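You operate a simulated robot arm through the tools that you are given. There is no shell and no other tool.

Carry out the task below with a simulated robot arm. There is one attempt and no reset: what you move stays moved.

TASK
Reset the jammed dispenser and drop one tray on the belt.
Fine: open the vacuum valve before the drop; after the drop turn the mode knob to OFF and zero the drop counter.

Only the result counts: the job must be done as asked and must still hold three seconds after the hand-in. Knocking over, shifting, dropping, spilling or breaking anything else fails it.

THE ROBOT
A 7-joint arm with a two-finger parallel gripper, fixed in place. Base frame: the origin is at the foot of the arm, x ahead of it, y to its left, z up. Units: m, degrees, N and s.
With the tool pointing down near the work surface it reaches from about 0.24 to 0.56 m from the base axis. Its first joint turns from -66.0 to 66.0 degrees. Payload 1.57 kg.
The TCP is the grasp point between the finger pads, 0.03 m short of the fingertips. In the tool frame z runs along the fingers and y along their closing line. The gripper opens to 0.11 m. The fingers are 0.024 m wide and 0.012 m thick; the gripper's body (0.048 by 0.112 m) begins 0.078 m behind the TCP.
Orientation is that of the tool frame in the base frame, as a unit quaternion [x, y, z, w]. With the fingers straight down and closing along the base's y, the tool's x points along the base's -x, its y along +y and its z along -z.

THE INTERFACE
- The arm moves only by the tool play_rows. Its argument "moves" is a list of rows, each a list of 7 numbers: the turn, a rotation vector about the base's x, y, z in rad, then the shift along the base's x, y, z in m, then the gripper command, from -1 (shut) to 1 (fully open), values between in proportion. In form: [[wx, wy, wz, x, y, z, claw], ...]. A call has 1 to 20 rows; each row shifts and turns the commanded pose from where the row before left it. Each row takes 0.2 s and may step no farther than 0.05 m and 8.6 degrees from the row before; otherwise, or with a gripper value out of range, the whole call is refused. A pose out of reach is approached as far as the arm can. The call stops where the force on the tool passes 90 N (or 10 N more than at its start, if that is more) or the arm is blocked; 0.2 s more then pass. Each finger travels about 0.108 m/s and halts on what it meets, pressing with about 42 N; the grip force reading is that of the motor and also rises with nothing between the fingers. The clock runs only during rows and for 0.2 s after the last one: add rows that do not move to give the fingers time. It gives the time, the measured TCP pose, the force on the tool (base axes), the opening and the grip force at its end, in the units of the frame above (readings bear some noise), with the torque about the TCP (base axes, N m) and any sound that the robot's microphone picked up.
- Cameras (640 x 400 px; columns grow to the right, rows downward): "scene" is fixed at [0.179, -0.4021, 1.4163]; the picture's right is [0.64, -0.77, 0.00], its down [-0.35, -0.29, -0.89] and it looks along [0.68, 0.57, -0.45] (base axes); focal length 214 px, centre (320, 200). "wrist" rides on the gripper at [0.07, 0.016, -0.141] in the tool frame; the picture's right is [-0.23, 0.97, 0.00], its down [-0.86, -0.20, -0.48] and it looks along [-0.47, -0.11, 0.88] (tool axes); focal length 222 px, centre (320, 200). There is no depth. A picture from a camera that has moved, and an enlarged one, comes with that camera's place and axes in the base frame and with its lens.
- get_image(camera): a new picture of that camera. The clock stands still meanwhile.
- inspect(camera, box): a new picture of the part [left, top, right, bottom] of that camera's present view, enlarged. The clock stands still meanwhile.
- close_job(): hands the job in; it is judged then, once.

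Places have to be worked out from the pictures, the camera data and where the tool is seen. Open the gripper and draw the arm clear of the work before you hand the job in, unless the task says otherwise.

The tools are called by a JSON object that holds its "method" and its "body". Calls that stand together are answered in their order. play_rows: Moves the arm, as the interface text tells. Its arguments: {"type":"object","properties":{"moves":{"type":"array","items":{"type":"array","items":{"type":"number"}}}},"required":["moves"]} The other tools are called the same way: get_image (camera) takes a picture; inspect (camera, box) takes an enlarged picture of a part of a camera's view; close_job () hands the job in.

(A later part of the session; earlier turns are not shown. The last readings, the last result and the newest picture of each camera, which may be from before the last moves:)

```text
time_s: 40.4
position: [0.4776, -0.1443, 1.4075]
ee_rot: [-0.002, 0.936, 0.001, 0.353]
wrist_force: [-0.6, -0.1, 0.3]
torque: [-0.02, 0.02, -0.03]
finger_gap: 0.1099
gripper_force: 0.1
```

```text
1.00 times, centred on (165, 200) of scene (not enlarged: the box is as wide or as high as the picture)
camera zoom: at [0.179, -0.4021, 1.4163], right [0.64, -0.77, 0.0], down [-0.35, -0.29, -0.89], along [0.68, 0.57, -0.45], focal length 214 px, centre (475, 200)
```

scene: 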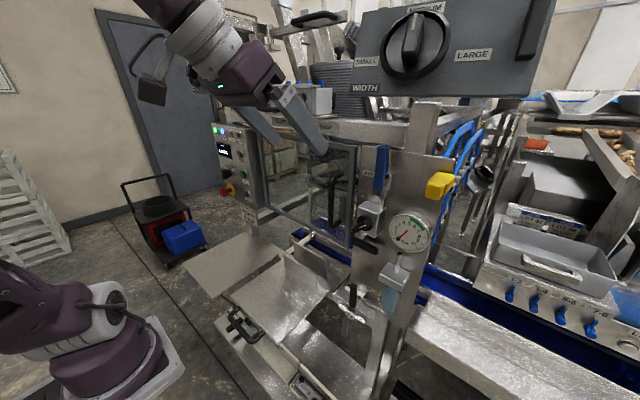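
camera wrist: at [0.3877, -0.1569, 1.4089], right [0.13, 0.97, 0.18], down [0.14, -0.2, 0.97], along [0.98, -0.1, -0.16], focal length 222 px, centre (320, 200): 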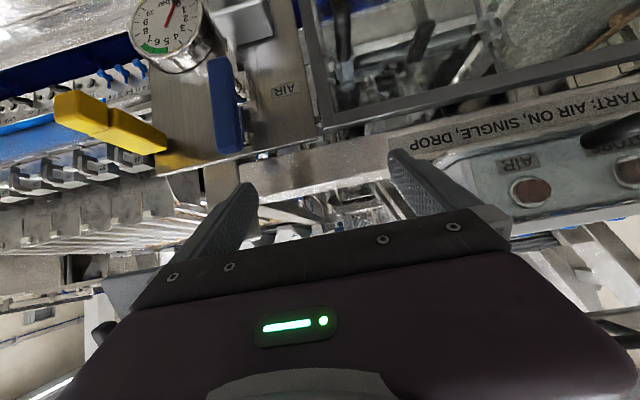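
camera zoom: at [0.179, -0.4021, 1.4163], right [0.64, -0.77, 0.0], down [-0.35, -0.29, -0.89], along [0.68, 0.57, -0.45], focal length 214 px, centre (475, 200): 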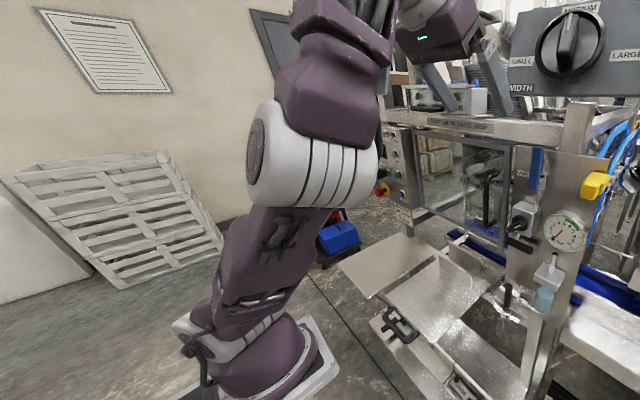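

One row was too long, so nothing moved. I'll repeat with shorter steps.

{"method": "play_rows", "body": {"moves": [[0, 0.1, 0, -0.03, 0.02, -0.005, 1], [0, 0.1, 0, -0.03, 0.02, -0.005, 1], [0, 0.1, 0, -0.03, 0.02, -0.01, 1], [0, 0.1, 0, -0.03, 0.02, -0.01, 1], [0, 0.1, 0, -0.03, 0.03, -0.01, 1], [0, 0.1, 0, -0.02, 0.035, -0.01, 1], [0, 0.1, 0, -0.01, 0.04, -0.01, 1], [0, 0, 0, 0, 0, 0, 1]]}}

{"method": "inspect", "body": {"camera": "scene", "box": [0, 0, 330, 400]}}

```text
time_s: 42.2
position: [0.3506, 0.0944, 1.3468]
ee_rot: [-0.002, 1.0, 0.002, 0.024]
wrist_force: [-1.4, 0.2, -0.2]
torque: [0.0, -0.01, 0.01]
finger_gap: 0.11
gripper_force: 0.1
out of reach, approached as far as the arm can: row 1, 2, 3, 4, 5, 7
```

```text
1.00 times, centred on (165, 200) of scene (not enlarged: the box is as wide or as high as the picture)
camera zoom: at [0.179, -0.4021, 1.4163], right [0.64, -0.77, 0.0], down [-0.35, -0.29, -0.89], along [0.68, 0.57, -0.45], focal length 214 px, centre (475, 200)
```

zoom: 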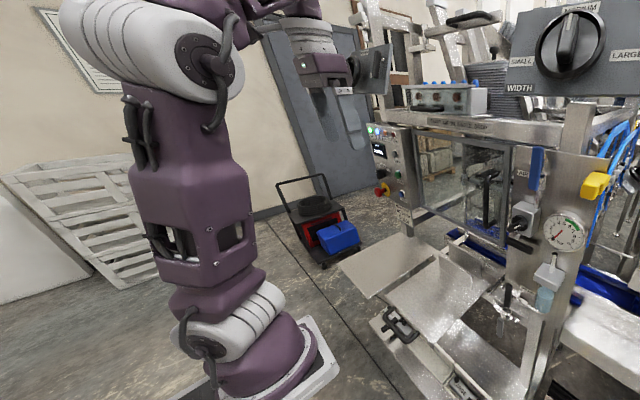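

The arm is back near the start pose, elbow-up with the tool down. Tool-down poses are stated to be reachable at 0.24–0.56 m radius, so I'll travel to the valve side in that orientation and only then pitch.

{"method": "play_rows", "body": {"moves": [[0, 0, 0, 0.015, -0.025, -0.03, 1], [0, 0, 0, 0.015, -0.025, -0.03, 1], [0, 0, 0, 0.015, -0.025, -0.03, 1], [0, 0, 0, 0.015, -0.025, -0.03, 1], [0, 0, 0, 0.01, -0.03, -0.03, 1], [0, 0, 0, 0, 0, 0, 1]]}}

{"method": "inspect", "body": {"camera": "scene", "box": [0, 0, 330, 400]}}

```text
time_s: 43.6
position: [0.4208, -0.0357, 1.1961]
ee_rot: [-0.002, 1.0, 0.001, 0.012]
wrist_force: [-0.1, 0.1, -0.2]
torque: [0.02, -0.03, -0.02]
finger_gap: 0.11
gripper_force: 0.0
```

```text
1.00 times, centred on (165, 200) of scene (not enlarged: the box is as wide or as high as the picture)
camera zoom: at [0.179, -0.4021, 1.4163], right [0.64, -0.77, 0.0], down [-0.35, -0.29, -0.89], along [0.68, 0.57, -0.45], focal length 214 px, centre (475, 200)
```

zoom: 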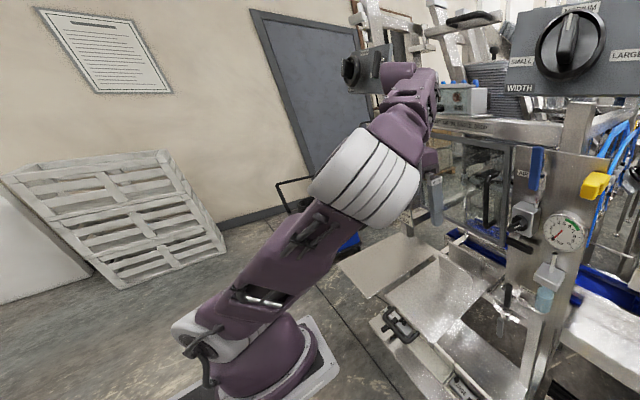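

No reach flags this time. I'll continue down toward (0.45, -0.2, 1.0).

{"method": "play_rows", "body": {"moves": [[0, 0, 0, 0.005, -0.03, -0.035, 1], [0, 0, 0, 0.005, -0.03, -0.035, 1], [0, 0, 0, 0.005, -0.03, -0.035, 1], [0, 0, 0, 0.005, -0.03, -0.035, 1], [0, 0, 0, 0.005, -0.03, -0.035, 1], [0, 0, 0, 0, 0, 0, 1]]}}

{"method": "inspect", "body": {"camera": "scene", "box": [0, 0, 330, 400]}}

```text
time_s: 45.0
position: [0.4704, -0.172, 1.0244]
ee_rot: [-0.001, 1.0, 0.001, 0.011]
wrist_force: [-0.1, -1.4, 0.7]
torque: [0.0, 0.03, -0.01]
finger_gap: 0.1098
gripper_force: 0.1
out of reach, approached as far as the arm can: row 4, 5
```

```text
1.00 times, centred on (165, 200) of scene (not enlarged: the box is as wide or as high as the picture)
camera zoom: at [0.179, -0.4021, 1.4163], right [0.64, -0.77, 0.0], down [-0.35, -0.29, -0.89], along [0.68, 0.57, -0.45], focal length 214 px, centre (475, 200)
```

zoom: 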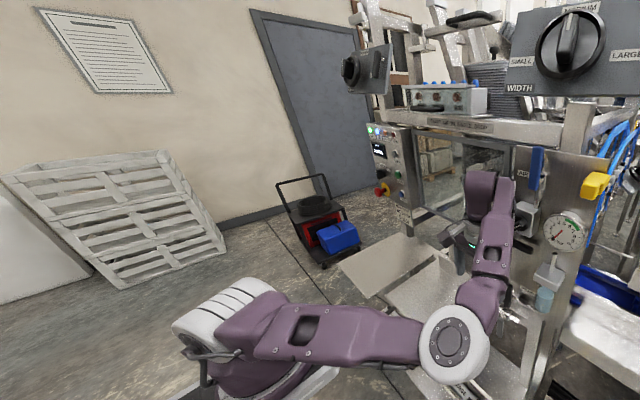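

The elbow is being driven down because the tool yaw is held at 0 while the arm azimuth goes negative, so the last joint is probably at its limit. I'll rise again and let the tool yaw turn negative with the arm.

{"method": "play_rows", "body": {"moves": [[0, 0, -0.1, -0.01, 0.0, 0.035, 1], [0, 0, -0.1, -0.01, 0.0, 0.035, 1], [0, 0, -0.1, -0.01, 0.0, 0.035, 1], [0, 0, -0.1, -0.01, 0.0, 0.035, 1], [0, 0, -0.1, -0.01, 0.0, 0.035, 1], [0, 0, -0.1, -0.01, 0.0, 0.035, 1], [0, 0, 0, 0, 0, 0, 1]]}}

{"method": "inspect", "body": {"camera": "scene", "box": [0, 0, 330, 400]}}

```text
time_s: 46.6
position: [0.4576, -0.1541, 1.2375]
ee_rot: [0.294, 0.956, -0.002, 0.011]
wrist_force: [0.2, 0.2, -0.8]
torque: [0.0, 0.02, 0.0]
finger_gap: 0.11
gripper_force: 0.0
out of reach, approached as far as the arm can: row 1, 3, 5
```

```text
1.00 times, centred on (165, 200) of scene (not enlarged: the box is as wide or as high as the picture)
camera zoom: at [0.179, -0.4021, 1.4163], right [0.64, -0.77, 0.0], down [-0.35, -0.29, -0.89], along [0.68, 0.57, -0.45], focal length 214 px, centre (475, 200)
```

zoom: 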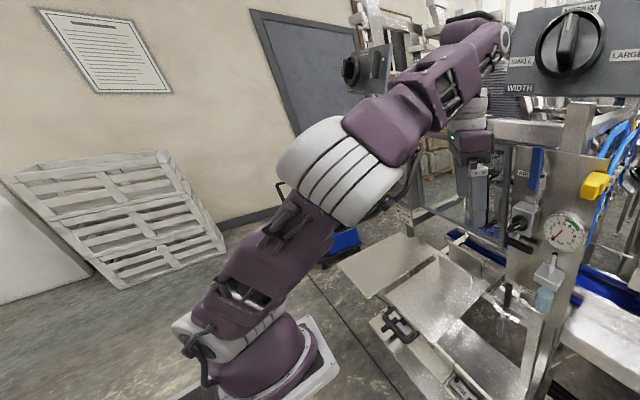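

The wrist bend limit (about 125°) blocks retracting in this elbow-low posture. I'll go back to the start-like pose with the elbow up, then turn the whole arm about the base axis with tool yaw following, which should be joint 1 only.

{"method": "play_rows", "body": {"moves": [[0, 0, 0.1, -0.02, 0.03, 0.02, 1], [0, 0, 0.1, -0.02, 0.03, 0.02, 1], [0, 0, 0.1, -0.02, 0.03, 0.02, 1], [0, 0, 0.1, -0.02, 0.03, 0.02, 1], [0, 0, 0.1, -0.02, 0.03, 0.02, 1], [0, 0, 0.1, -0.02, 0.03, 0.01, 1], [0, 0, 0, -0.02, 0.03, 0.01, 1], [0, 0, 0, 0, 0, 0, 1]]}}

{"method": "inspect", "body": {"camera": "scene", "box": [0, 0, 330, 400]}}

```text
time_s: 48.4
position: [0.3409, 0.0733, 1.3414]
ee_rot: [-0.001, 1.0, 0.001, 0.012]
wrist_force: [-1.2, 0.0, -0.4]
torque: [0.02, 0.0, 0.05]
finger_gap: 0.11
gripper_force: 0.0
out of reach, approached as far as the arm can: row 1, 2, 3, 4, 5, 6, 7
```

```text
1.00 times, centred on (165, 200) of scene (not enlarged: the box is as wide or as high as the picture)
camera zoom: at [0.179, -0.4021, 1.4163], right [0.64, -0.77, 0.0], down [-0.35, -0.29, -0.89], along [0.68, 0.57, -0.45], focal length 214 px, centre (475, 200)
```

zoom: 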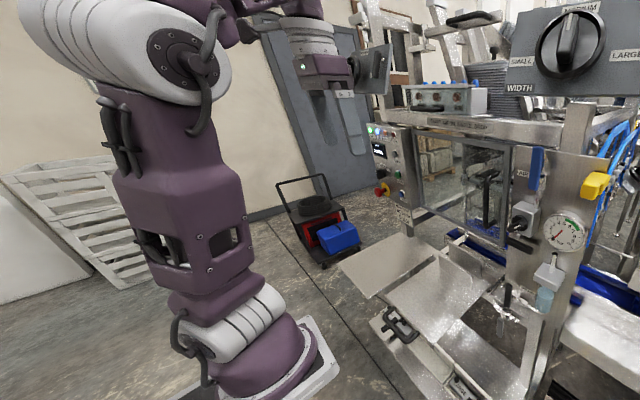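

The arm is elbow-up again. Now a pure turn about the base axis by about -34°, with position and tool yaw rotating together.

{"method": "play_rows", "body": {"moves": [[0, 0, -0.1, 0.0056, -0.0346, 0, 1], [0, 0, -0.1, 0.0021, -0.0348, 0, 1], [0, 0, -0.1, -0.0014, -0.0348, 0, 1], [0, 0, -0.1, -0.0048, -0.0345, 0, 1], [0, 0, -0.1, -0.0082, -0.0339, 0, 1], [0, 0, -0.1, -0.0117, -0.033, 0, 1], [0, 0, 0, 0, 0, 0, 1]]}}

{"method": "inspect", "body": {"camera": "scene", "box": [0, 0, 330, 400]}}

```text
time_s: 50.0
position: [0.3904, -0.0621, 1.3375]
ee_rot: [0.286, 0.958, -0.016, 0.015]
wrist_force: [-0.2, -0.8, 0.9]
torque: [0.0, 0.02, 0.01]
finger_gap: 0.11
gripper_force: 0.1
out of reach, approached as far as the arm can: row 1, 2, 3, 4, 5, 6
```

```text
1.00 times, centred on (165, 200) of scene (not enlarged: the box is as wide or as high as the picture)
camera zoom: at [0.179, -0.4021, 1.4163], right [0.64, -0.77, 0.0], down [-0.35, -0.29, -0.89], along [0.68, 0.57, -0.45], focal length 214 px, centre (475, 200)
```

zoom: 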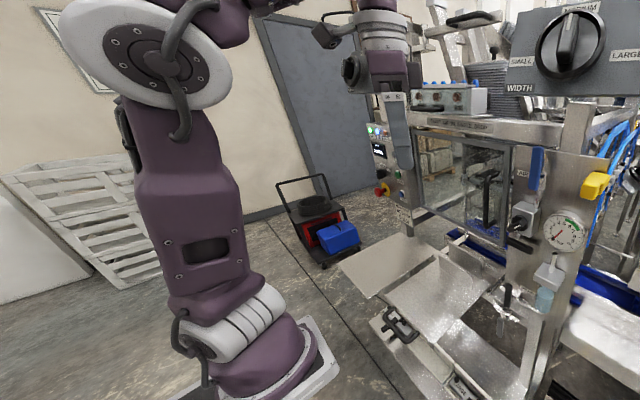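

Still elbow-up on the centre line. Now I'll descend straight, which relieves the wrist limit, while drifting slightly to -y.

{"method": "play_rows", "body": {"moves": [[0, 0, 0, 0.005, -0.005, -0.04, 1], [0, 0, 0, 0.005, -0.005, -0.04, 1], [0, 0, 0, 0.005, -0.005, -0.04, 1], [0, 0, 0, 0.005, -0.005, -0.04, 1], [0, 0, 0, 0, 0, 0, 1]]}}

{"method": "inspect", "body": {"camera": "scene", "box": [0, 0, 330, 400]}}

```text
time_s: 51.2
position: [0.4388, -0.078, 1.1876]
ee_rot: [0.294, 0.956, -0.001, 0.01]
wrist_force: [-0.2, 0.1, 0.9]
torque: [-0.01, -0.01, 0.03]
finger_gap: 0.1099
gripper_force: 0.0
out of reach, approached as far as the arm can: row 1, 2, 3
```

```text
1.00 times, centred on (165, 200) of scene (not enlarged: the box is as wide or as high as the picture)
camera zoom: at [0.179, -0.4021, 1.4163], right [0.64, -0.77, 0.0], down [-0.35, -0.29, -0.89], along [0.68, 0.57, -0.45], focal length 214 px, centre (475, 200)
```

zoom: 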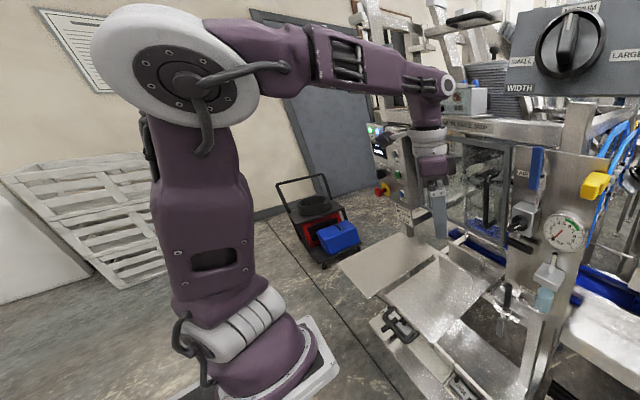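

That is exactly the posture I want: upper arm vertical, forearm forward, hand down. I'll continue down and toward the valve, holding this yaw.

{"method": "play_rows", "body": {"moves": [[0, 0, 0, 0.002, -0.022, -0.037, 1], [0, 0, 0, 0.002, -0.022, -0.037, 1], [0, 0, 0, 0.002, -0.022, -0.037, 1], [0, 0, 0, 0.002, -0.022, -0.037, 1], [0, 0, 0, 0, 0, 0, 1]]}}

{"method": "inspect", "body": {"camera": "scene", "box": [0, 0, 330, 400]}}

{"method": "get_image", "body": {"camera": "wrist"}}

```text
time_s: 52.4
position: [0.4441, -0.1655, 1.0422]
ee_rot: [0.294, 0.956, -0.002, 0.011]
wrist_force: [0.3, -0.7, -0.4]
torque: [0.02, 0.01, 0.0]
finger_gap: 0.1098
gripper_force: 0.0
```

```text
1.00 times, centred on (165, 200) of scene (not enlarged: the box is as wide or as high as the picture)
camera zoom: at [0.179, -0.4021, 1.4163], right [0.64, -0.77, 0.0], down [-0.35, -0.29, -0.89], along [0.68, 0.57, -0.45], focal length 214 px, centre (475, 200)
```

zoom: 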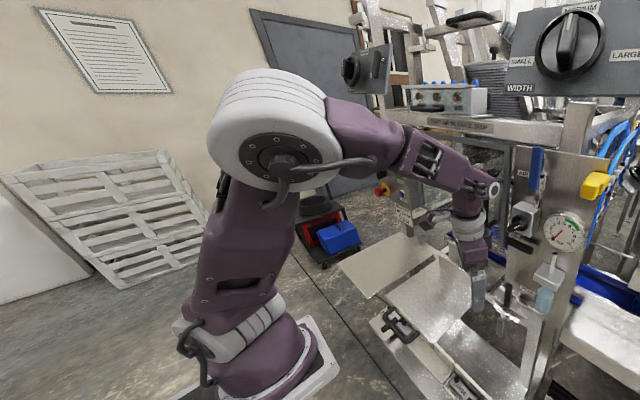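

```text
taken
camera wrist: at [0.3935, -0.1106, 1.1812], right [0.74, 0.68, 0.01], down [0.59, -0.64, 0.5], along [0.34, -0.36, -0.87], focal length 222 px, centre (320, 200)
```

wrist: 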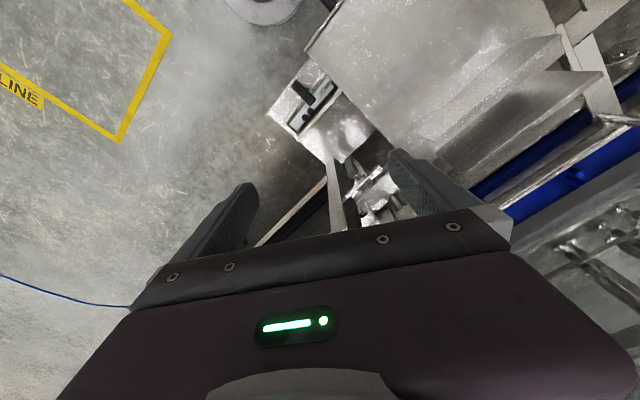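

Reached cleanly. Now I'll unwind yaw to about -15° and pitch up to about 55° below horizontal while coming down in front of the valve.

{"method": "play_rows", "body": {"moves": [[0, 0, 0.11, 0.008, -0.012, -0.02, 1], [0, 0, 0.11, 0.008, -0.012, -0.02, 1], [0, 0, 0.11, 0.008, -0.012, -0.02, 1], [-0.0316, -0.118, 0, 0.002, -0.006, -0.02, 1], [-0.0316, -0.118, 0, 0.002, -0.006, -0.02, 1], [-0.0316, -0.118, 0, 0.002, -0.006, -0.02, 1], [0, 0, 0, 0, 0, 0, 1]]}}

{"method": "inspect", "body": {"camera": "scene", "box": [0, 0, 330, 400]}}

{"method": "get_image", "body": {"camera": "wrist"}}

```text
time_s: 54.0
position: [0.4752, -0.2199, 0.92]
ee_rot: [0.13, 0.973, -0.023, 0.192]
wrist_force: [1.4, 0.4, 0.5]
torque: [-0.04, 0.03, -0.02]
finger_gap: 0.11
gripper_force: 0.1
```

```text
1.00 times, centred on (165, 200) of scene (not enlarged: the box is as wide or as high as the picture)
camera zoom: at [0.179, -0.4021, 1.4163], right [0.64, -0.77, 0.0], down [-0.35, -0.29, -0.89], along [0.68, 0.57, -0.45], focal length 214 px, centre (475, 200)
```

zoom: 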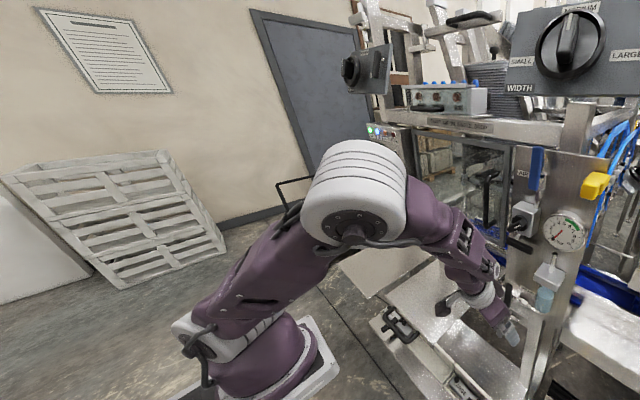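

```text
taken
camera wrist: at [0.3653, -0.1734, 1.0237], right [0.46, 0.88, 0.09], down [0.54, -0.36, 0.77], along [0.71, -0.3, -0.64], focal length 222 px, centre (320, 200)
```

wrist: 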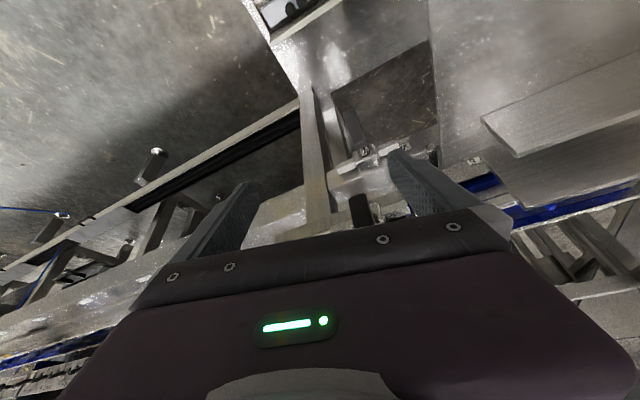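

Everything stays reachable and the valve is in view. I'll enlarge it for a more precise position of the lever.

{"method": "inspect", "body": {"camera": "wrist", "box": [310, 90, 440, 220]}}

{"method": "inspect", "body": {"camera": "scene", "box": [320, 260, 420, 360]}}

```text
3.08 times, centred on (375, 155) of wrist
camera zoom: at [0.3653, -0.1734, 1.0237], right [0.46, 0.88, 0.09], down [0.54, -0.36, 0.77], along [0.71, -0.3, -0.64], focal length 684 px, centre (151, 338)
```

zoom: 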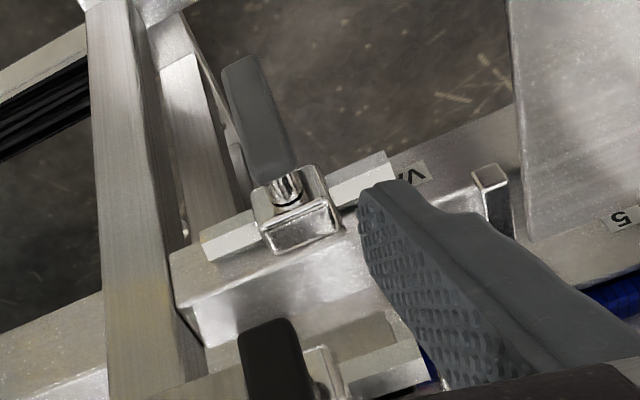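

```text
4.00 times, centred on (370, 310) of scene
camera zoom: at [0.179, -0.4021, 1.4163], right [0.64, -0.77, 0.0], down [-0.35, -0.29, -0.89], along [0.68, 0.57, -0.45], focal length 858 px, centre (120, -240)
```

zoom: 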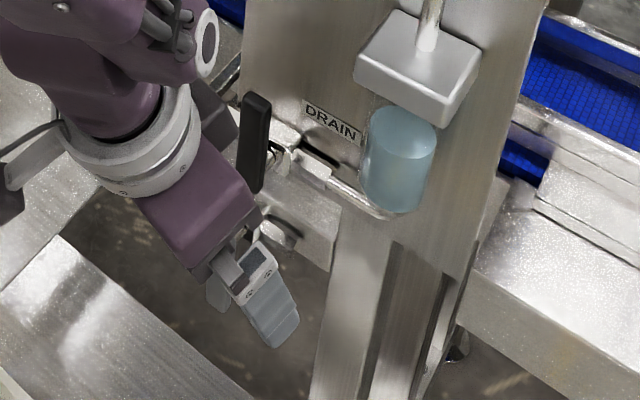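

The lever sits at y ≈ -0.189, z 0.697–0.777, x ≈ 0.555. I'll pitch to about 55°, descend in front of it with the open gripper straddling it, and stop just short.

{"method": "play_rows", "body": {"moves": [[-0.0294, -0.1097, 0, -0.003, 0.001, -0.035, 1], [-0.0294, -0.1097, 0, -0.003, 0.001, -0.037, 1], [0, 0, 0, -0.003, 0.001, -0.037, 1], [0, 0, 0, -0.003, 0.001, -0.037, 1], [0, 0, 0, -0.002, 0.001, -0.037, 1], [0, 0, 0, -0.001, 0.001, -0.037, 1], [0, 0, 0, 0, 0, 0, 1]]}}

{"method": "get_image", "body": {"camera": "wrist"}}

{"method": "inspect", "body": {"camera": "scene", "box": [200, 180, 420, 400]}}

```text
time_s: 55.6
position: [0.4575, -0.2104, 0.696]
ee_rot: [0.13, 0.952, -0.027, 0.277]
wrist_force: [0.8, -0.3, 0.1]
torque: [0.0, -0.01, 0.02]
finger_gap: 0.1099
gripper_force: 0.1
out of reach, approached as far as the arm can: row 1
```

```text
taken
camera wrist: at [0.3319, -0.1595, 0.7796], right [0.44, 0.89, 0.14], down [0.39, -0.33, 0.86], along [0.81, -0.32, -0.5], focal length 222 px, centre (320, 200)
```

wrist: 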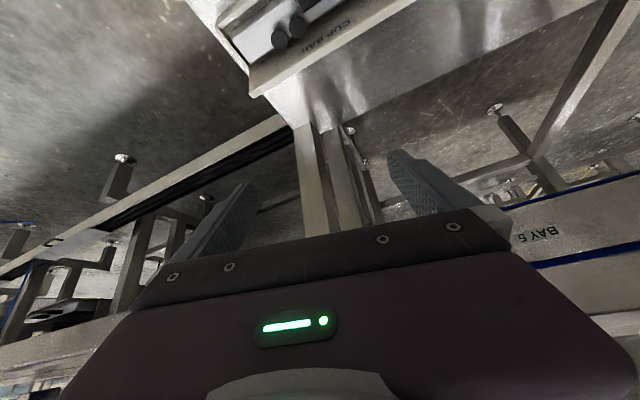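

```text
1.82 times, centred on (310, 290) of scene
camera zoom: at [0.179, -0.4021, 1.4163], right [0.64, -0.77, 0.0], down [-0.35, -0.29, -0.89], along [0.68, 0.57, -0.45], focal length 390 px, centre (338, 36)
```

zoom: 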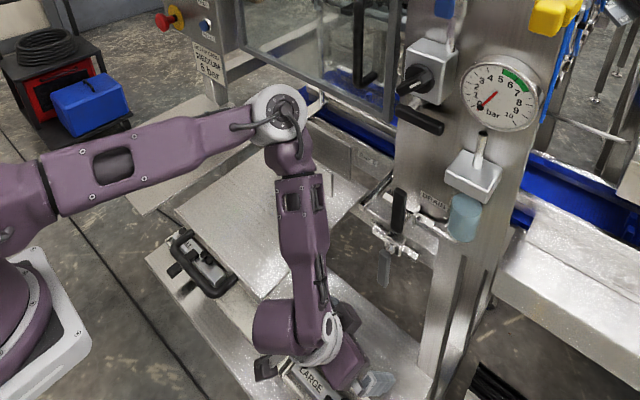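

The hand is low and in front of the lever, which is hidden from the wrist camera now. I'm advancing +x about 79 mm so the +y finger passes beside the lever's +y face.

{"method": "play_rows", "body": {"moves": [[0, 0, 0, 0.03, 0, 0.002, 1], [0, 0, 0, 0.03, 0, 0.002, 1], [0, 0, 0, 0.019, 0, 0, 1], [0, 0, 0, 0, 0, 0, 1]]}}

{"method": "get_image", "body": {"camera": "wrist"}}

{"method": "inspect", "body": {"camera": "scene", "box": [310, 250, 430, 370]}}

```text
time_s: 56.6
position: [0.5375, -0.2097, 0.7006]
ee_rot: [0.13, 0.952, -0.026, 0.276]
wrist_force: [0.1, 0.1, -0.3]
torque: [0.0, -0.01, -0.02]
finger_gap: 0.11
gripper_force: 0.1
```

```text
taken
camera wrist: at [0.4113, -0.1595, 0.7839], right [0.44, 0.89, 0.14], down [0.39, -0.33, 0.86], along [0.81, -0.32, -0.5], focal length 222 px, centre (320, 200)
```

wrist: 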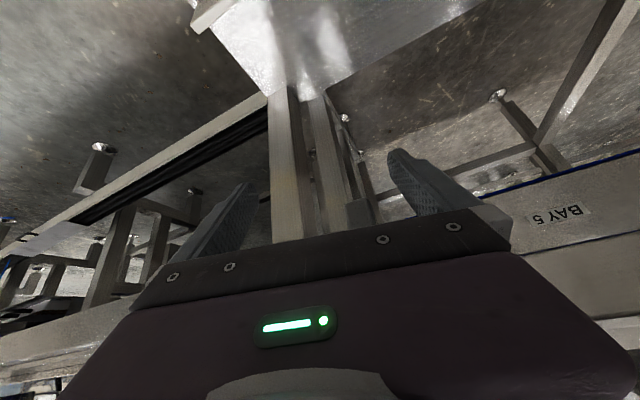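

```text
3.33 times, centred on (370, 310) of scene
camera zoom: at [0.179, -0.4021, 1.4163], right [0.64, -0.77, 0.0], down [-0.35, -0.29, -0.89], along [0.68, 0.57, -0.45], focal length 715 px, centre (153, -167)
```

zoom: 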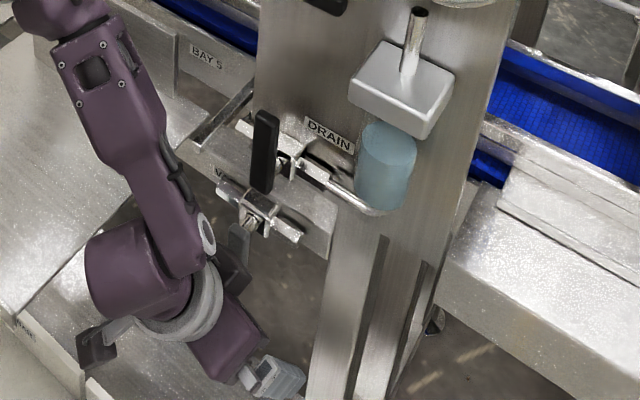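

The scene shows the hand in place. I'll zoom both views to see the lever tip against the +y finger.

{"method": "inspect", "body": {"camera": "wrist", "box": [300, 130, 440, 250]}}

{"method": "inspect", "body": {"camera": "scene", "box": [345, 290, 385, 330]}}

```text
3.33 times, centred on (370, 190) of wrist
camera zoom: at [0.4113, -0.1595, 0.7839], right [0.44, 0.89, 0.14], down [0.39, -0.33, 0.86], along [0.81, -0.32, -0.5], focal length 740 px, centre (153, 233)
```

zoom: 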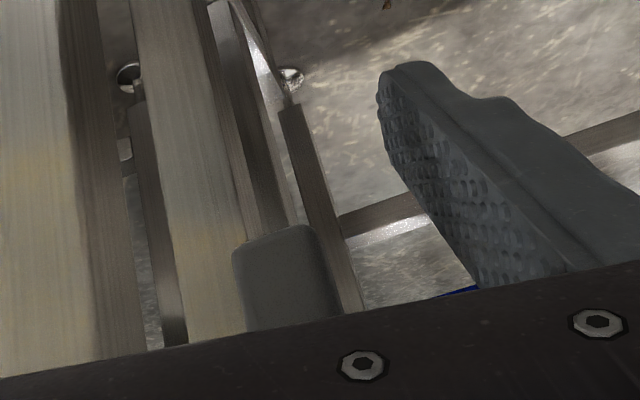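

```text
10.00 times, centred on (365, 310) of scene
camera zoom: at [0.179, -0.4021, 1.4163], right [0.64, -0.77, 0.0], down [-0.35, -0.29, -0.89], along [0.68, 0.57, -0.45], focal length 2145 px, centre (-130, -900)
```

zoom: 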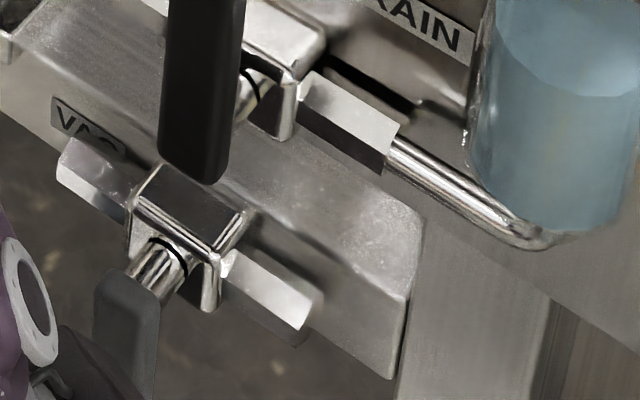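

The lever tip is between the fingers, spanning y -0.198 to -0.179 with its bottom at z ≈ 0.705. The +y finger pad is about 18 mm to its +y side. I'll push gently toward -y and watch the force.

{"method": "play_rows", "body": {"moves": [[0, 0, 0, 0, -0.016, 0, 1], [0, 0, 0, 0, -0.006, 0, 1], [0, 0, 0, 0, -0.006, 0, 1], [0, 0, 0, 0, 0, 0, 1]]}}

{"method": "inspect", "body": {"camera": "wrist", "box": [300, 130, 440, 250]}}

{"method": "inspect", "body": {"camera": "scene", "box": [345, 290, 385, 330]}}

```text
time_s: 57.6
position: [0.537, -0.2388, 0.7016]
ee_rot: [0.13, 0.952, -0.027, 0.276]
wrist_force: [-0.7, 0.1, 0.4]
torque: [-0.02, 0.03, 0.04]
finger_gap: 0.1103
gripper_force: 0.0
```

```text
3.33 times, centred on (370, 190) of wrist
camera zoom: at [0.4112, -0.1872, 0.7842], right [0.44, 0.89, 0.14], down [0.39, -0.33, 0.86], along [0.81, -0.32, -0.5], focal length 740 px, centre (153, 233)
```

zoom: 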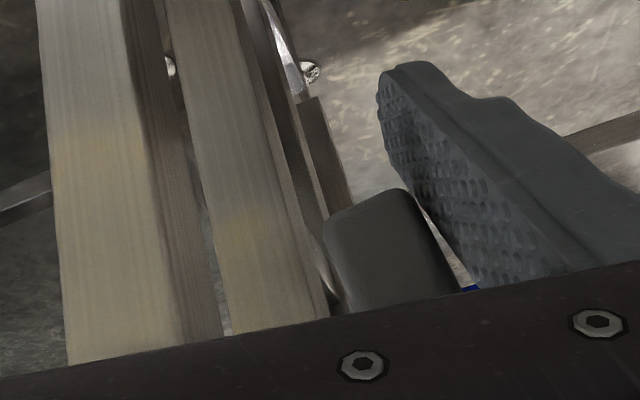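

```text
10.00 times, centred on (365, 310) of scene
camera zoom: at [0.179, -0.4021, 1.4163], right [0.64, -0.77, 0.0], down [-0.35, -0.29, -0.89], along [0.68, 0.57, -0.45], focal length 2145 px, centre (-130, -900)
```

zoom: 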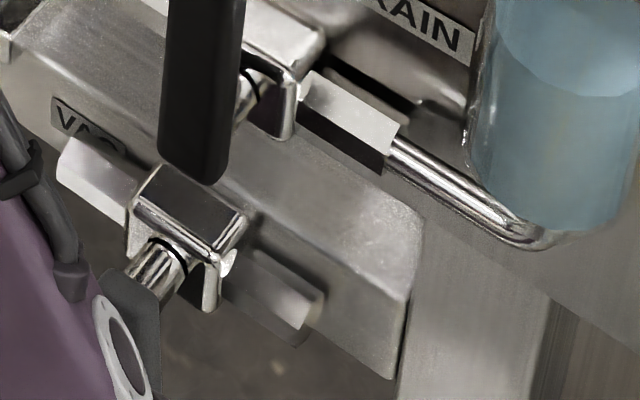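

No resistance yet and the pad is right at the lever. I'll continue along the arc toward -y.

{"method": "play_rows", "body": {"moves": [[0, 0, 0, 0, -0.008, 0.0005, 1], [0, 0, 0, 0, -0.008, 0.001, 1], [0, 0, 0, 0, -0.006, 0.002, 1], [0, 0, 0, 0, 0, 0, 1]]}}

{"method": "inspect", "body": {"camera": "wrist", "box": [300, 130, 440, 250]}}

{"method": "inspect", "body": {"camera": "scene", "box": [345, 290, 385, 330]}}

```text
time_s: 58.6
position: [0.5386, -0.2611, 0.7056]
ee_rot: [0.13, 0.952, -0.027, 0.276]
wrist_force: [-0.4, 0.9, 0.0]
torque: [-0.02, -0.01, 0.05]
finger_gap: 0.11
gripper_force: 0.2
```

```text
3.33 times, centred on (370, 190) of wrist
camera zoom: at [0.4112, -0.2096, 0.7879], right [0.44, 0.89, 0.14], down [0.39, -0.33, 0.86], along [0.81, -0.32, -0.5], focal length 740 px, centre (153, 233)
```

zoom: 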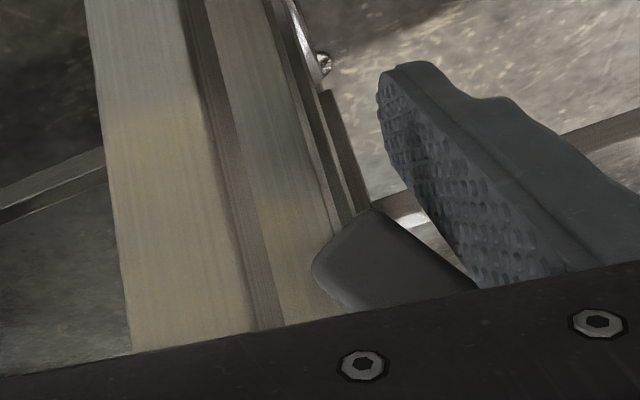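

```text
10.00 times, centred on (365, 310) of scene
camera zoom: at [0.179, -0.4021, 1.4163], right [0.64, -0.77, 0.0], down [-0.35, -0.29, -0.89], along [0.68, 0.57, -0.45], focal length 2145 px, centre (-130, -900)
```

zoom: 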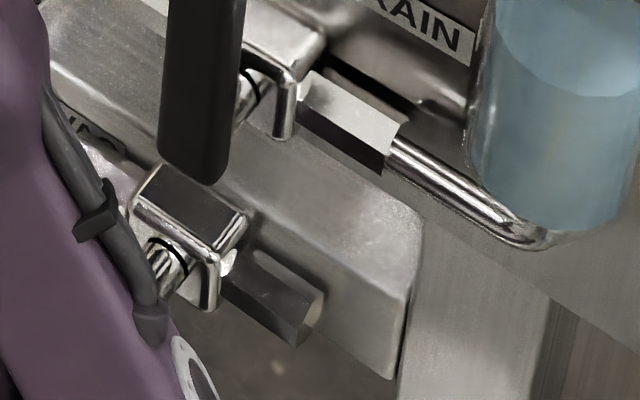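

The lever is turning toward -y with almost no resistance. I'll continue the arc up to horizontal.

{"method": "play_rows", "body": {"moves": [[0, 0, 0, 0, -0.008, 0.005, 1], [0, 0, 0, 0, -0.008, 0.006, 1], [0, 0, 0, 0, -0.006, 0.009, 1], [0, 0, 0, 0, -0.004, 0.01, 1], [0, 0, 0, 0, 0, 0, 1]]}}

{"method": "inspect", "body": {"camera": "wrist", "box": [300, 130, 440, 250]}}

{"method": "inspect", "body": {"camera": "scene", "box": [340, 280, 400, 340]}}

```text
time_s: 59.8
position: [0.5363, -0.2855, 0.735]
ee_rot: [0.13, 0.952, -0.027, 0.276]
wrist_force: [-5.7, -0.2, -2.1]
torque: [-0.12, -0.17, 0.33]
finger_gap: 0.1082
gripper_force: 0.0
```

```text
3.33 times, centred on (370, 190) of wrist
camera zoom: at [0.4103, -0.2355, 0.818], right [0.44, 0.89, 0.14], down [0.4, -0.33, 0.86], along [0.81, -0.32, -0.5], focal length 740 px, centre (153, 233)
```

zoom: 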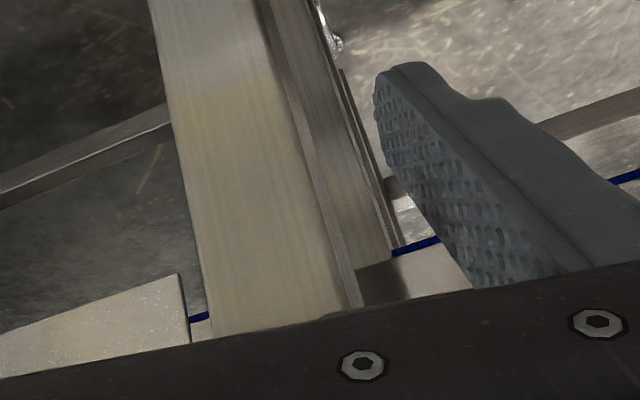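

```text
6.67 times, centred on (370, 310) of scene
camera zoom: at [0.1789, -0.4021, 1.4163], right [0.64, -0.77, 0.0], down [-0.35, -0.29, -0.89], along [0.68, 0.57, -0.45], focal length 1430 px, centre (-13, -533)
```

zoom: 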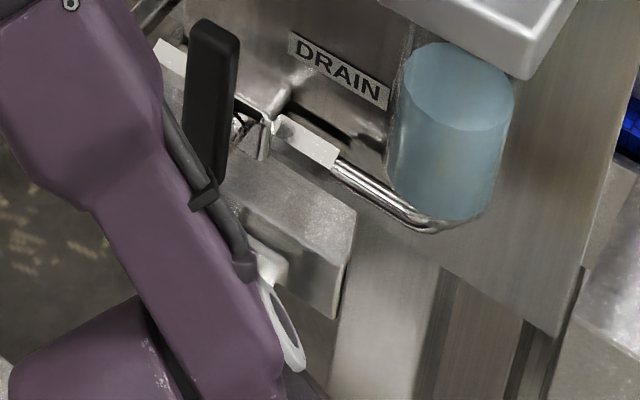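

There is a light contact (about 6 N), so the lever is near its end. I'll nudge up slightly more and see whether the force rises, which would mean the stop is reached.

{"method": "play_rows", "body": {"moves": [[0, 0, 0, 0, -0.002, 0.004, 1], [0, 0, 0, 0, -0.001, 0.004, 1], [0, 0, 0, 0, 0, 0, 1]]}}

{"method": "inspect", "body": {"camera": "scene", "box": [340, 280, 400, 340]}}

```text
time_s: 60.6
position: [0.5354, -0.288, 0.743]
ee_rot: [0.13, 0.953, -0.027, 0.274]
wrist_force: [-17.9, 3.7, -22.3]
torque: [-1.63, -0.21, 1.21]
finger_gap: 0.1093
gripper_force: 0.1
```

```text
6.67 times, centred on (370, 310) of scene
camera zoom: at [0.179, -0.4021, 1.4163], right [0.64, -0.77, 0.0], down [-0.35, -0.29, -0.89], along [0.68, 0.57, -0.45], focal length 1430 px, centre (-13, -533)
```

zoom: 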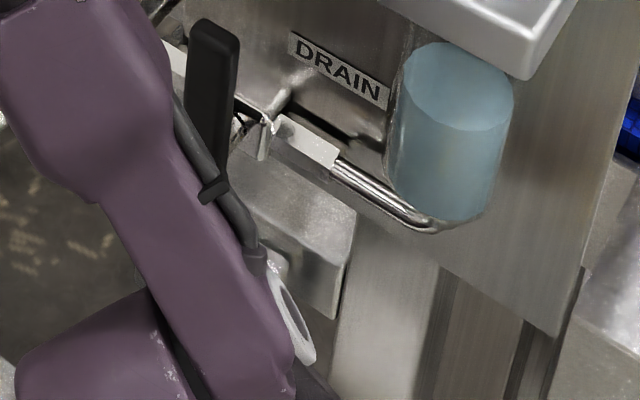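

The force rose to about 29 N, so the lever is at its stop. I'll ease down, back straight out in -x, and look at it.

{"method": "play_rows", "body": {"moves": [[0, 0, 0, 0, 0.002, -0.012, 1], [0, 0, 0, -0.03, 0, -0.005, 1], [0, 0, 0, -0.035, 0, 0, 1], [0, 0, 0, -0.02, 0.0, 0.0, 1], [0, 0, 0, 0, 0, 0, 1]]}}

{"method": "inspect", "body": {"camera": "scene", "box": [320, 270, 400, 350]}}

{"method": "get_image", "body": {"camera": "wrist"}}

```text
time_s: 61.8
position: [0.4527, -0.286, 0.7267]
ee_rot: [0.13, 0.952, -0.027, 0.277]
wrist_force: [0.8, 0.2, -0.6]
torque: [-0.02, 0.01, 0.0]
finger_gap: 0.1103
gripper_force: 0.1
```

```text
5.00 times, centred on (360, 310) of scene
camera zoom: at [0.179, -0.4021, 1.4163], right [0.64, -0.77, 0.0], down [-0.35, -0.29, -0.89], along [0.68, 0.57, -0.45], focal length 1072 px, centre (120, -350)
```

zoom: 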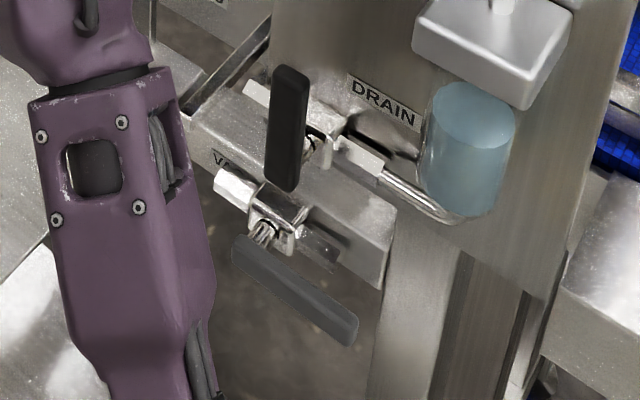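

```text
taken
camera wrist: at [0.326, -0.2361, 0.809], right [0.44, 0.89, 0.14], down [0.39, -0.33, 0.86], along [0.81, -0.32, -0.5], focal length 222 px, centre (320, 200)
```

wrist: 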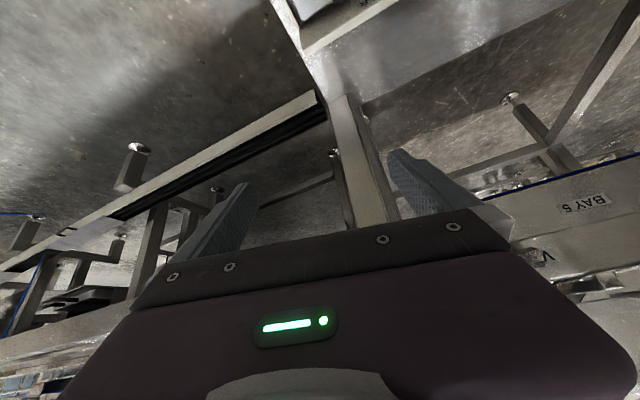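

The VAC lever now lies along its pipe, so the vacuum valve is open and it's holding; DRAIN is untouched. Next is DROP, so I'll retrace my path upward to the good posture, closing the gripper on the way.

{"method": "play_rows", "body": {"moves": [[0.0294, 0.1097, 0, 0.004, 0.013, 0.038, 1], [0.015, 0.06, 0, 0.004, 0.013, 0.038, 1], [0, 0, 0, 0.0045, 0.0132, 0.0387, 1], [0, 0, 0, 0.0045, 0.0132, 0.0387, 1], [0, 0, 0, 0.0045, 0.0132, 0.0387, 1], [0.0316, 0.118, 0, -0.002, 0.006, 0.02, 1], [0.0316, 0.118, 0, -0.002, 0.006, 0.02, 1], [0.0316, 0.118, 0, -0.002, 0.006, 0.02, 1], [0, 0, -0.11, -0.008, 0.012, 0.02, -1], [0, 0, -0.11, -0.008, 0.012, 0.02, -1], [0, 0, -0.11, -0.008, 0.012, 0.02, -1], [0, 0, 0, 0, 0, 0, -1]]}}

{"method": "inspect", "body": {"camera": "scene", "box": [0, 0, 330, 400]}}

{"method": "inspect", "body": {"camera": "scene", "box": [320, 260, 420, 350]}}

```text
time_s: 64.4
position: [0.4431, -0.1671, 1.0381]
ee_rot: [0.299, 0.954, 0.005, 0.012]
wrist_force: [-0.2, 0.6, 0.0]
torque: [0.01, -0.02, 0.0]
finger_gap: 0.0
gripper_force: 21.0
```

```text
1.00 times, centred on (165, 200) of scene (not enlarged: the box is as wide or as high as the picture)
camera zoom: at [0.179, -0.4021, 1.4163], right [0.64, -0.77, 0.0], down [-0.35, -0.29, -0.89], along [0.68, 0.57, -0.45], focal length 214 px, centre (475, 200)
```

zoom: 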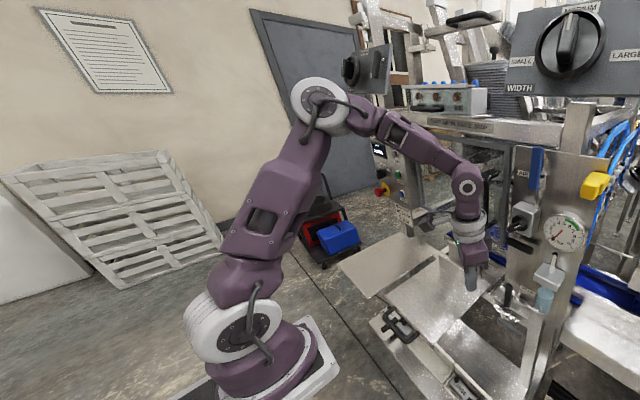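

```text
4.44 times, centred on (370, 305) of scene
camera zoom: at [0.179, -0.4021, 1.4163], right [0.64, -0.77, 0.0], down [-0.35, -0.29, -0.89], along [0.68, 0.57, -0.45], focal length 953 px, centre (98, -267)
```

zoom: 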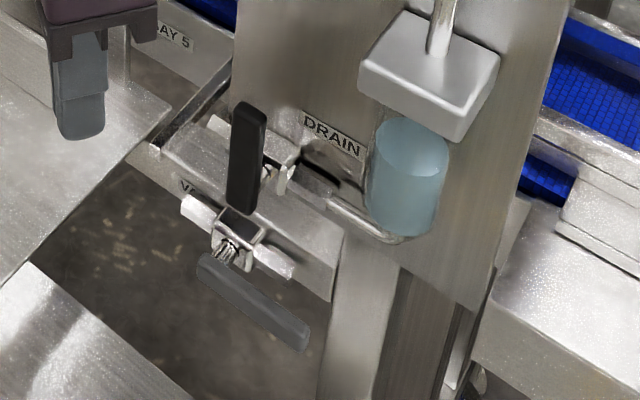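

VAC is confirmed open and DRAIN is unchanged. Now I'll raise and swing the arm about the base axis toward the control box.

{"method": "play_rows", "body": {"moves": [[0, 0, 0, -0.002, 0.022, 0.037, -1], [0, 0, 0, -0.002, 0.022, 0.037, -1], [0, 0, 0, -0.002, 0.022, 0.037, -1], [0, 0, 0, -0.002, 0.022, 0.037, -1], [0, 0, 0.106, 0.006, 0.0466, 0, -1], [0, 0, 0.106, 0.0008, 0.047, 0, -1], [0, 0, 0.106, -0.0041, 0.0469, 0, -1], [0, 0, 0, 0, 0, 0, -1]]}}

{"method": "inspect", "body": {"camera": "scene", "box": [0, 0, 330, 400]}}

```text
time_s: 66.2
position: [0.4392, 0.0602, 1.1876]
ee_rot: [0.143, 0.99, 0.006, 0.012]
wrist_force: [-0.3, 0.6, 0.6]
torque: [0.0, 0.0, -0.04]
finger_gap: 0.0
gripper_force: 21.7
```

```text
1.00 times, centred on (165, 200) of scene (not enlarged: the box is as wide or as high as the picture)
camera zoom: at [0.179, -0.402, 1.4163], right [0.64, -0.77, 0.0], down [-0.35, -0.29, -0.89], along [0.68, 0.57, -0.45], focal length 214 px, centre (475, 200)
```

zoom: 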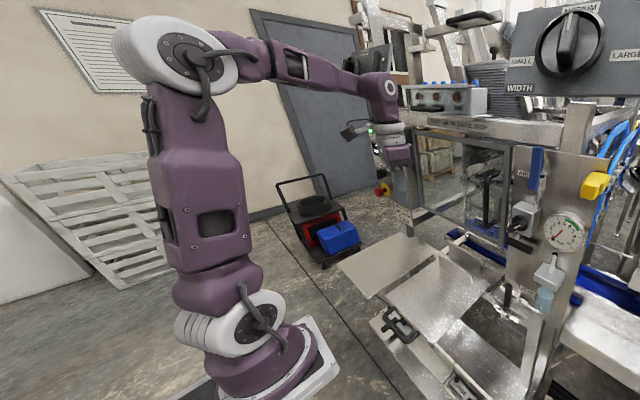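

Clean posture and no flags. I'll continue to y ≈ 0.25 with yaw to 0, then pitch to about 32° in front of the button column.

{"method": "play_rows", "body": {"moves": [[0, 0, 0.072, 0.002, 0.047, 0, -1], [0, 0, 0.072, 0.002, 0.047, 0, -1], [0, 0, 0.072, 0.002, 0.047, 0, -1], [0, 0, 0.071, 0.002, 0.047, 0, -1], [0, -0.145, 0, 0.0, 0.001, 0.0, -1], [0, -0.145, 0, 0.0, 0.001, 0, -1], [0, -0.145, 0, 0.0, 0, 0, -1], [0, -0.145, 0, 0.0, 0, 0, -1], [0, -0.145, 0, 0.0, 0, 0, -1], [0, -0.145, 0, 0.0, 0, 0, -1], [0, -0.145, 0, 0.0, 0, 0, -1], [0, 0, 0, 0, 0, 0, -1]]}}

{"method": "inspect", "body": {"camera": "scene", "box": [0, 0, 330, 400]}}

{"method": "get_image", "body": {"camera": "wrist"}}

```text
time_s: 68.8
position: [0.4446, 0.2519, 1.1862]
ee_rot: [-0.002, 0.869, 0.006, 0.495]
wrist_force: [0.4, -0.3, -0.7]
torque: [-0.01, -0.01, -0.01]
finger_gap: 0.0
gripper_force: 21.4
```

```text
1.00 times, centred on (165, 200) of scene (not enlarged: the box is as wide or as high as the picture)
camera zoom: at [0.179, -0.4021, 1.4163], right [0.64, -0.77, 0.0], down [-0.35, -0.29, -0.89], along [0.68, 0.57, -0.45], focal length 214 px, centre (475, 200)
```

zoom: 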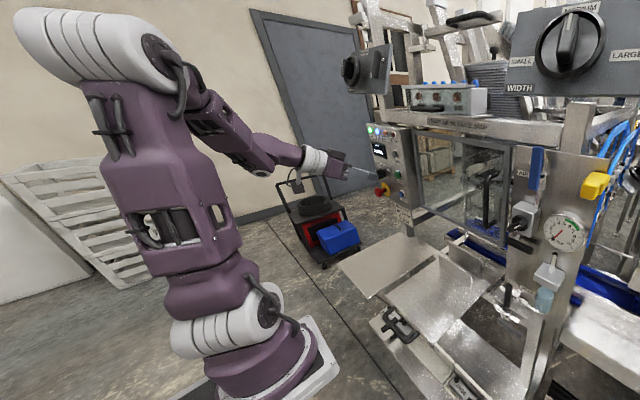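

```text
taken
camera wrist: at [0.2883, 0.2665, 1.198], right [0.1, 0.97, 0.2], down [0.03, -0.21, 0.98], along [0.99, -0.1, -0.05], focal length 222 px, centre (320, 200)
```

wrist: 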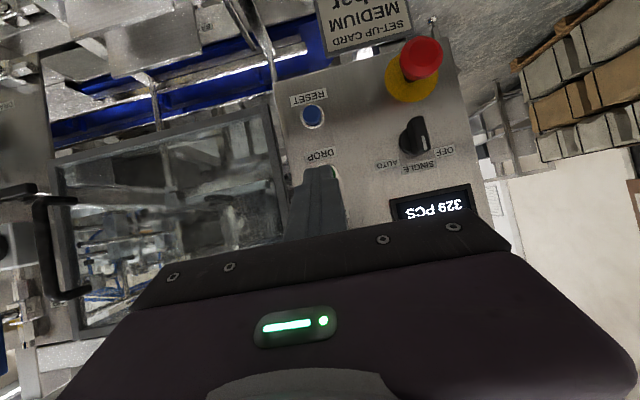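

I'm in front of DROP with the good posture. Before pressing I'll verify lamps, knob, guard door and gauge once more.

{"method": "inspect", "body": {"camera": "scene", "box": [208, 115, 268, 185]}}

{"method": "inspect", "body": {"camera": "scene", "box": [250, 120, 430, 260]}}

{"method": "inspect", "body": {"camera": "scene", "box": [260, 215, 440, 330]}}

```text
5.71 times, centred on (238, 150) of scene
camera zoom: at [0.179, -0.4021, 1.4163], right [0.64, -0.77, 0.0], down [-0.35, -0.29, -0.89], along [0.68, 0.57, -0.45], focal length 1226 px, centre (789, 486)
```

zoom: 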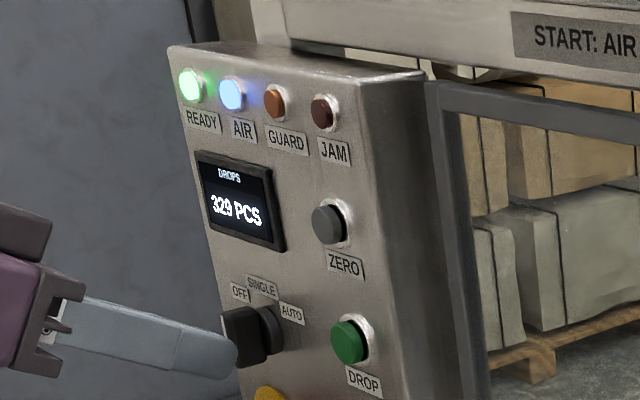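

```text
2.86 times, centred on (340, 190) of scene
camera zoom: at [0.179, -0.4021, 1.4163], right [0.64, -0.77, 0.0], down [-0.35, -0.29, -0.89], along [0.68, 0.57, -0.45], focal length 613 px, centre (263, 229)
```

zoom: 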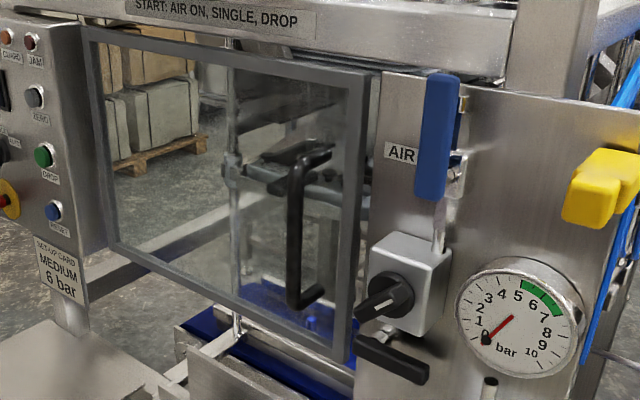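

```text
3.48 times, centred on (350, 272) of scene
camera zoom: at [0.179, -0.4021, 1.4163], right [0.64, -0.77, 0.0], down [-0.35, -0.29, -0.89], along [0.68, 0.57, -0.45], focal length 746 px, centre (216, -52)
```

zoom: 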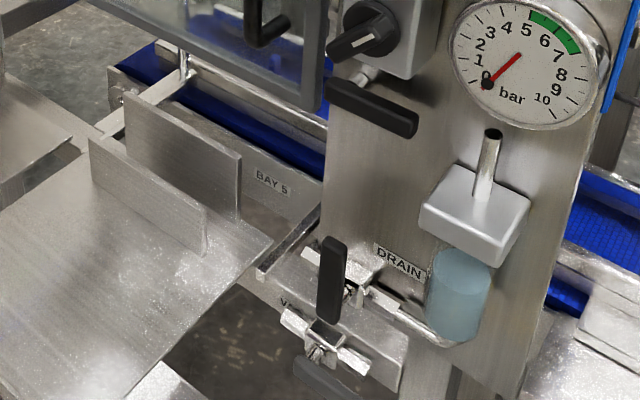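

READY and AIR are lit, the mode is SINGLE, the guard is closed and vacuum is open. I'll align with DROP (z ≈ 1.160) and move to just before contact.

{"method": "play_rows", "body": {"moves": [[0, 0, 0, 0.02, -0.001, -0.01, -1], [0, 0, 0, 0.02, -0.001, -0.011, -1], [0, 0, 0, 0.015, 0, 0, -1], [0, 0, 0, 0.006, 0, 0, -1], [0, 0, 0, 0, 0, 0, -1]]}}

{"method": "inspect", "body": {"camera": "scene", "box": [208, 115, 288, 205]}}

{"method": "inspect", "body": {"camera": "wrist", "box": [260, 100, 400, 230]}}

```text
time_s: 70.0
position: [0.5062, 0.2494, 1.1652]
ee_rot: [-0.004, 0.869, 0.007, 0.494]
wrist_force: [-0.7, 0.3, 0.1]
torque: [0.04, -0.01, 0.0]
finger_gap: 0.0001
gripper_force: 21.6
```

```text
4.44 times, centred on (248, 160) of scene
camera zoom: at [0.179, -0.4021, 1.4163], right [0.64, -0.77, 0.0], down [-0.35, -0.29, -0.89], along [0.68, 0.57, -0.45], focal length 953 px, centre (640, 378)
```

zoom: 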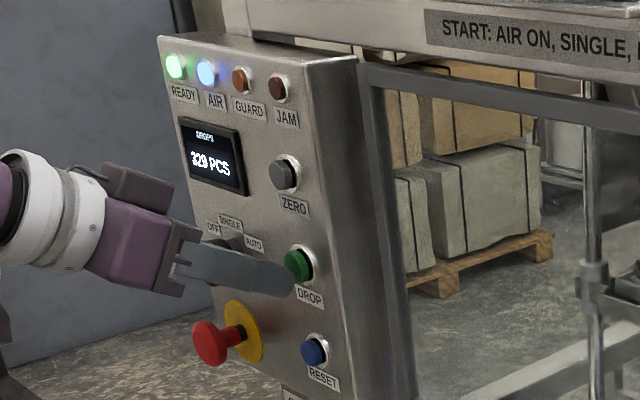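

```text
3.08 times, centred on (330, 165) of wrist
camera zoom: at [0.3498, 0.2644, 1.1772], right [0.1, 0.97, 0.2], down [0.03, -0.21, 0.98], along [0.99, -0.1, -0.05], focal length 684 px, centre (289, 308)
```

zoom: 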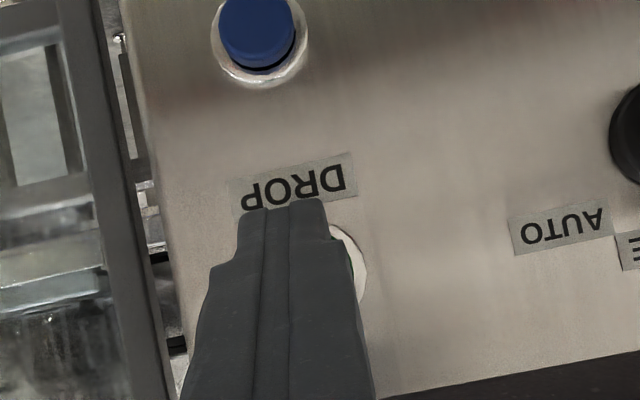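

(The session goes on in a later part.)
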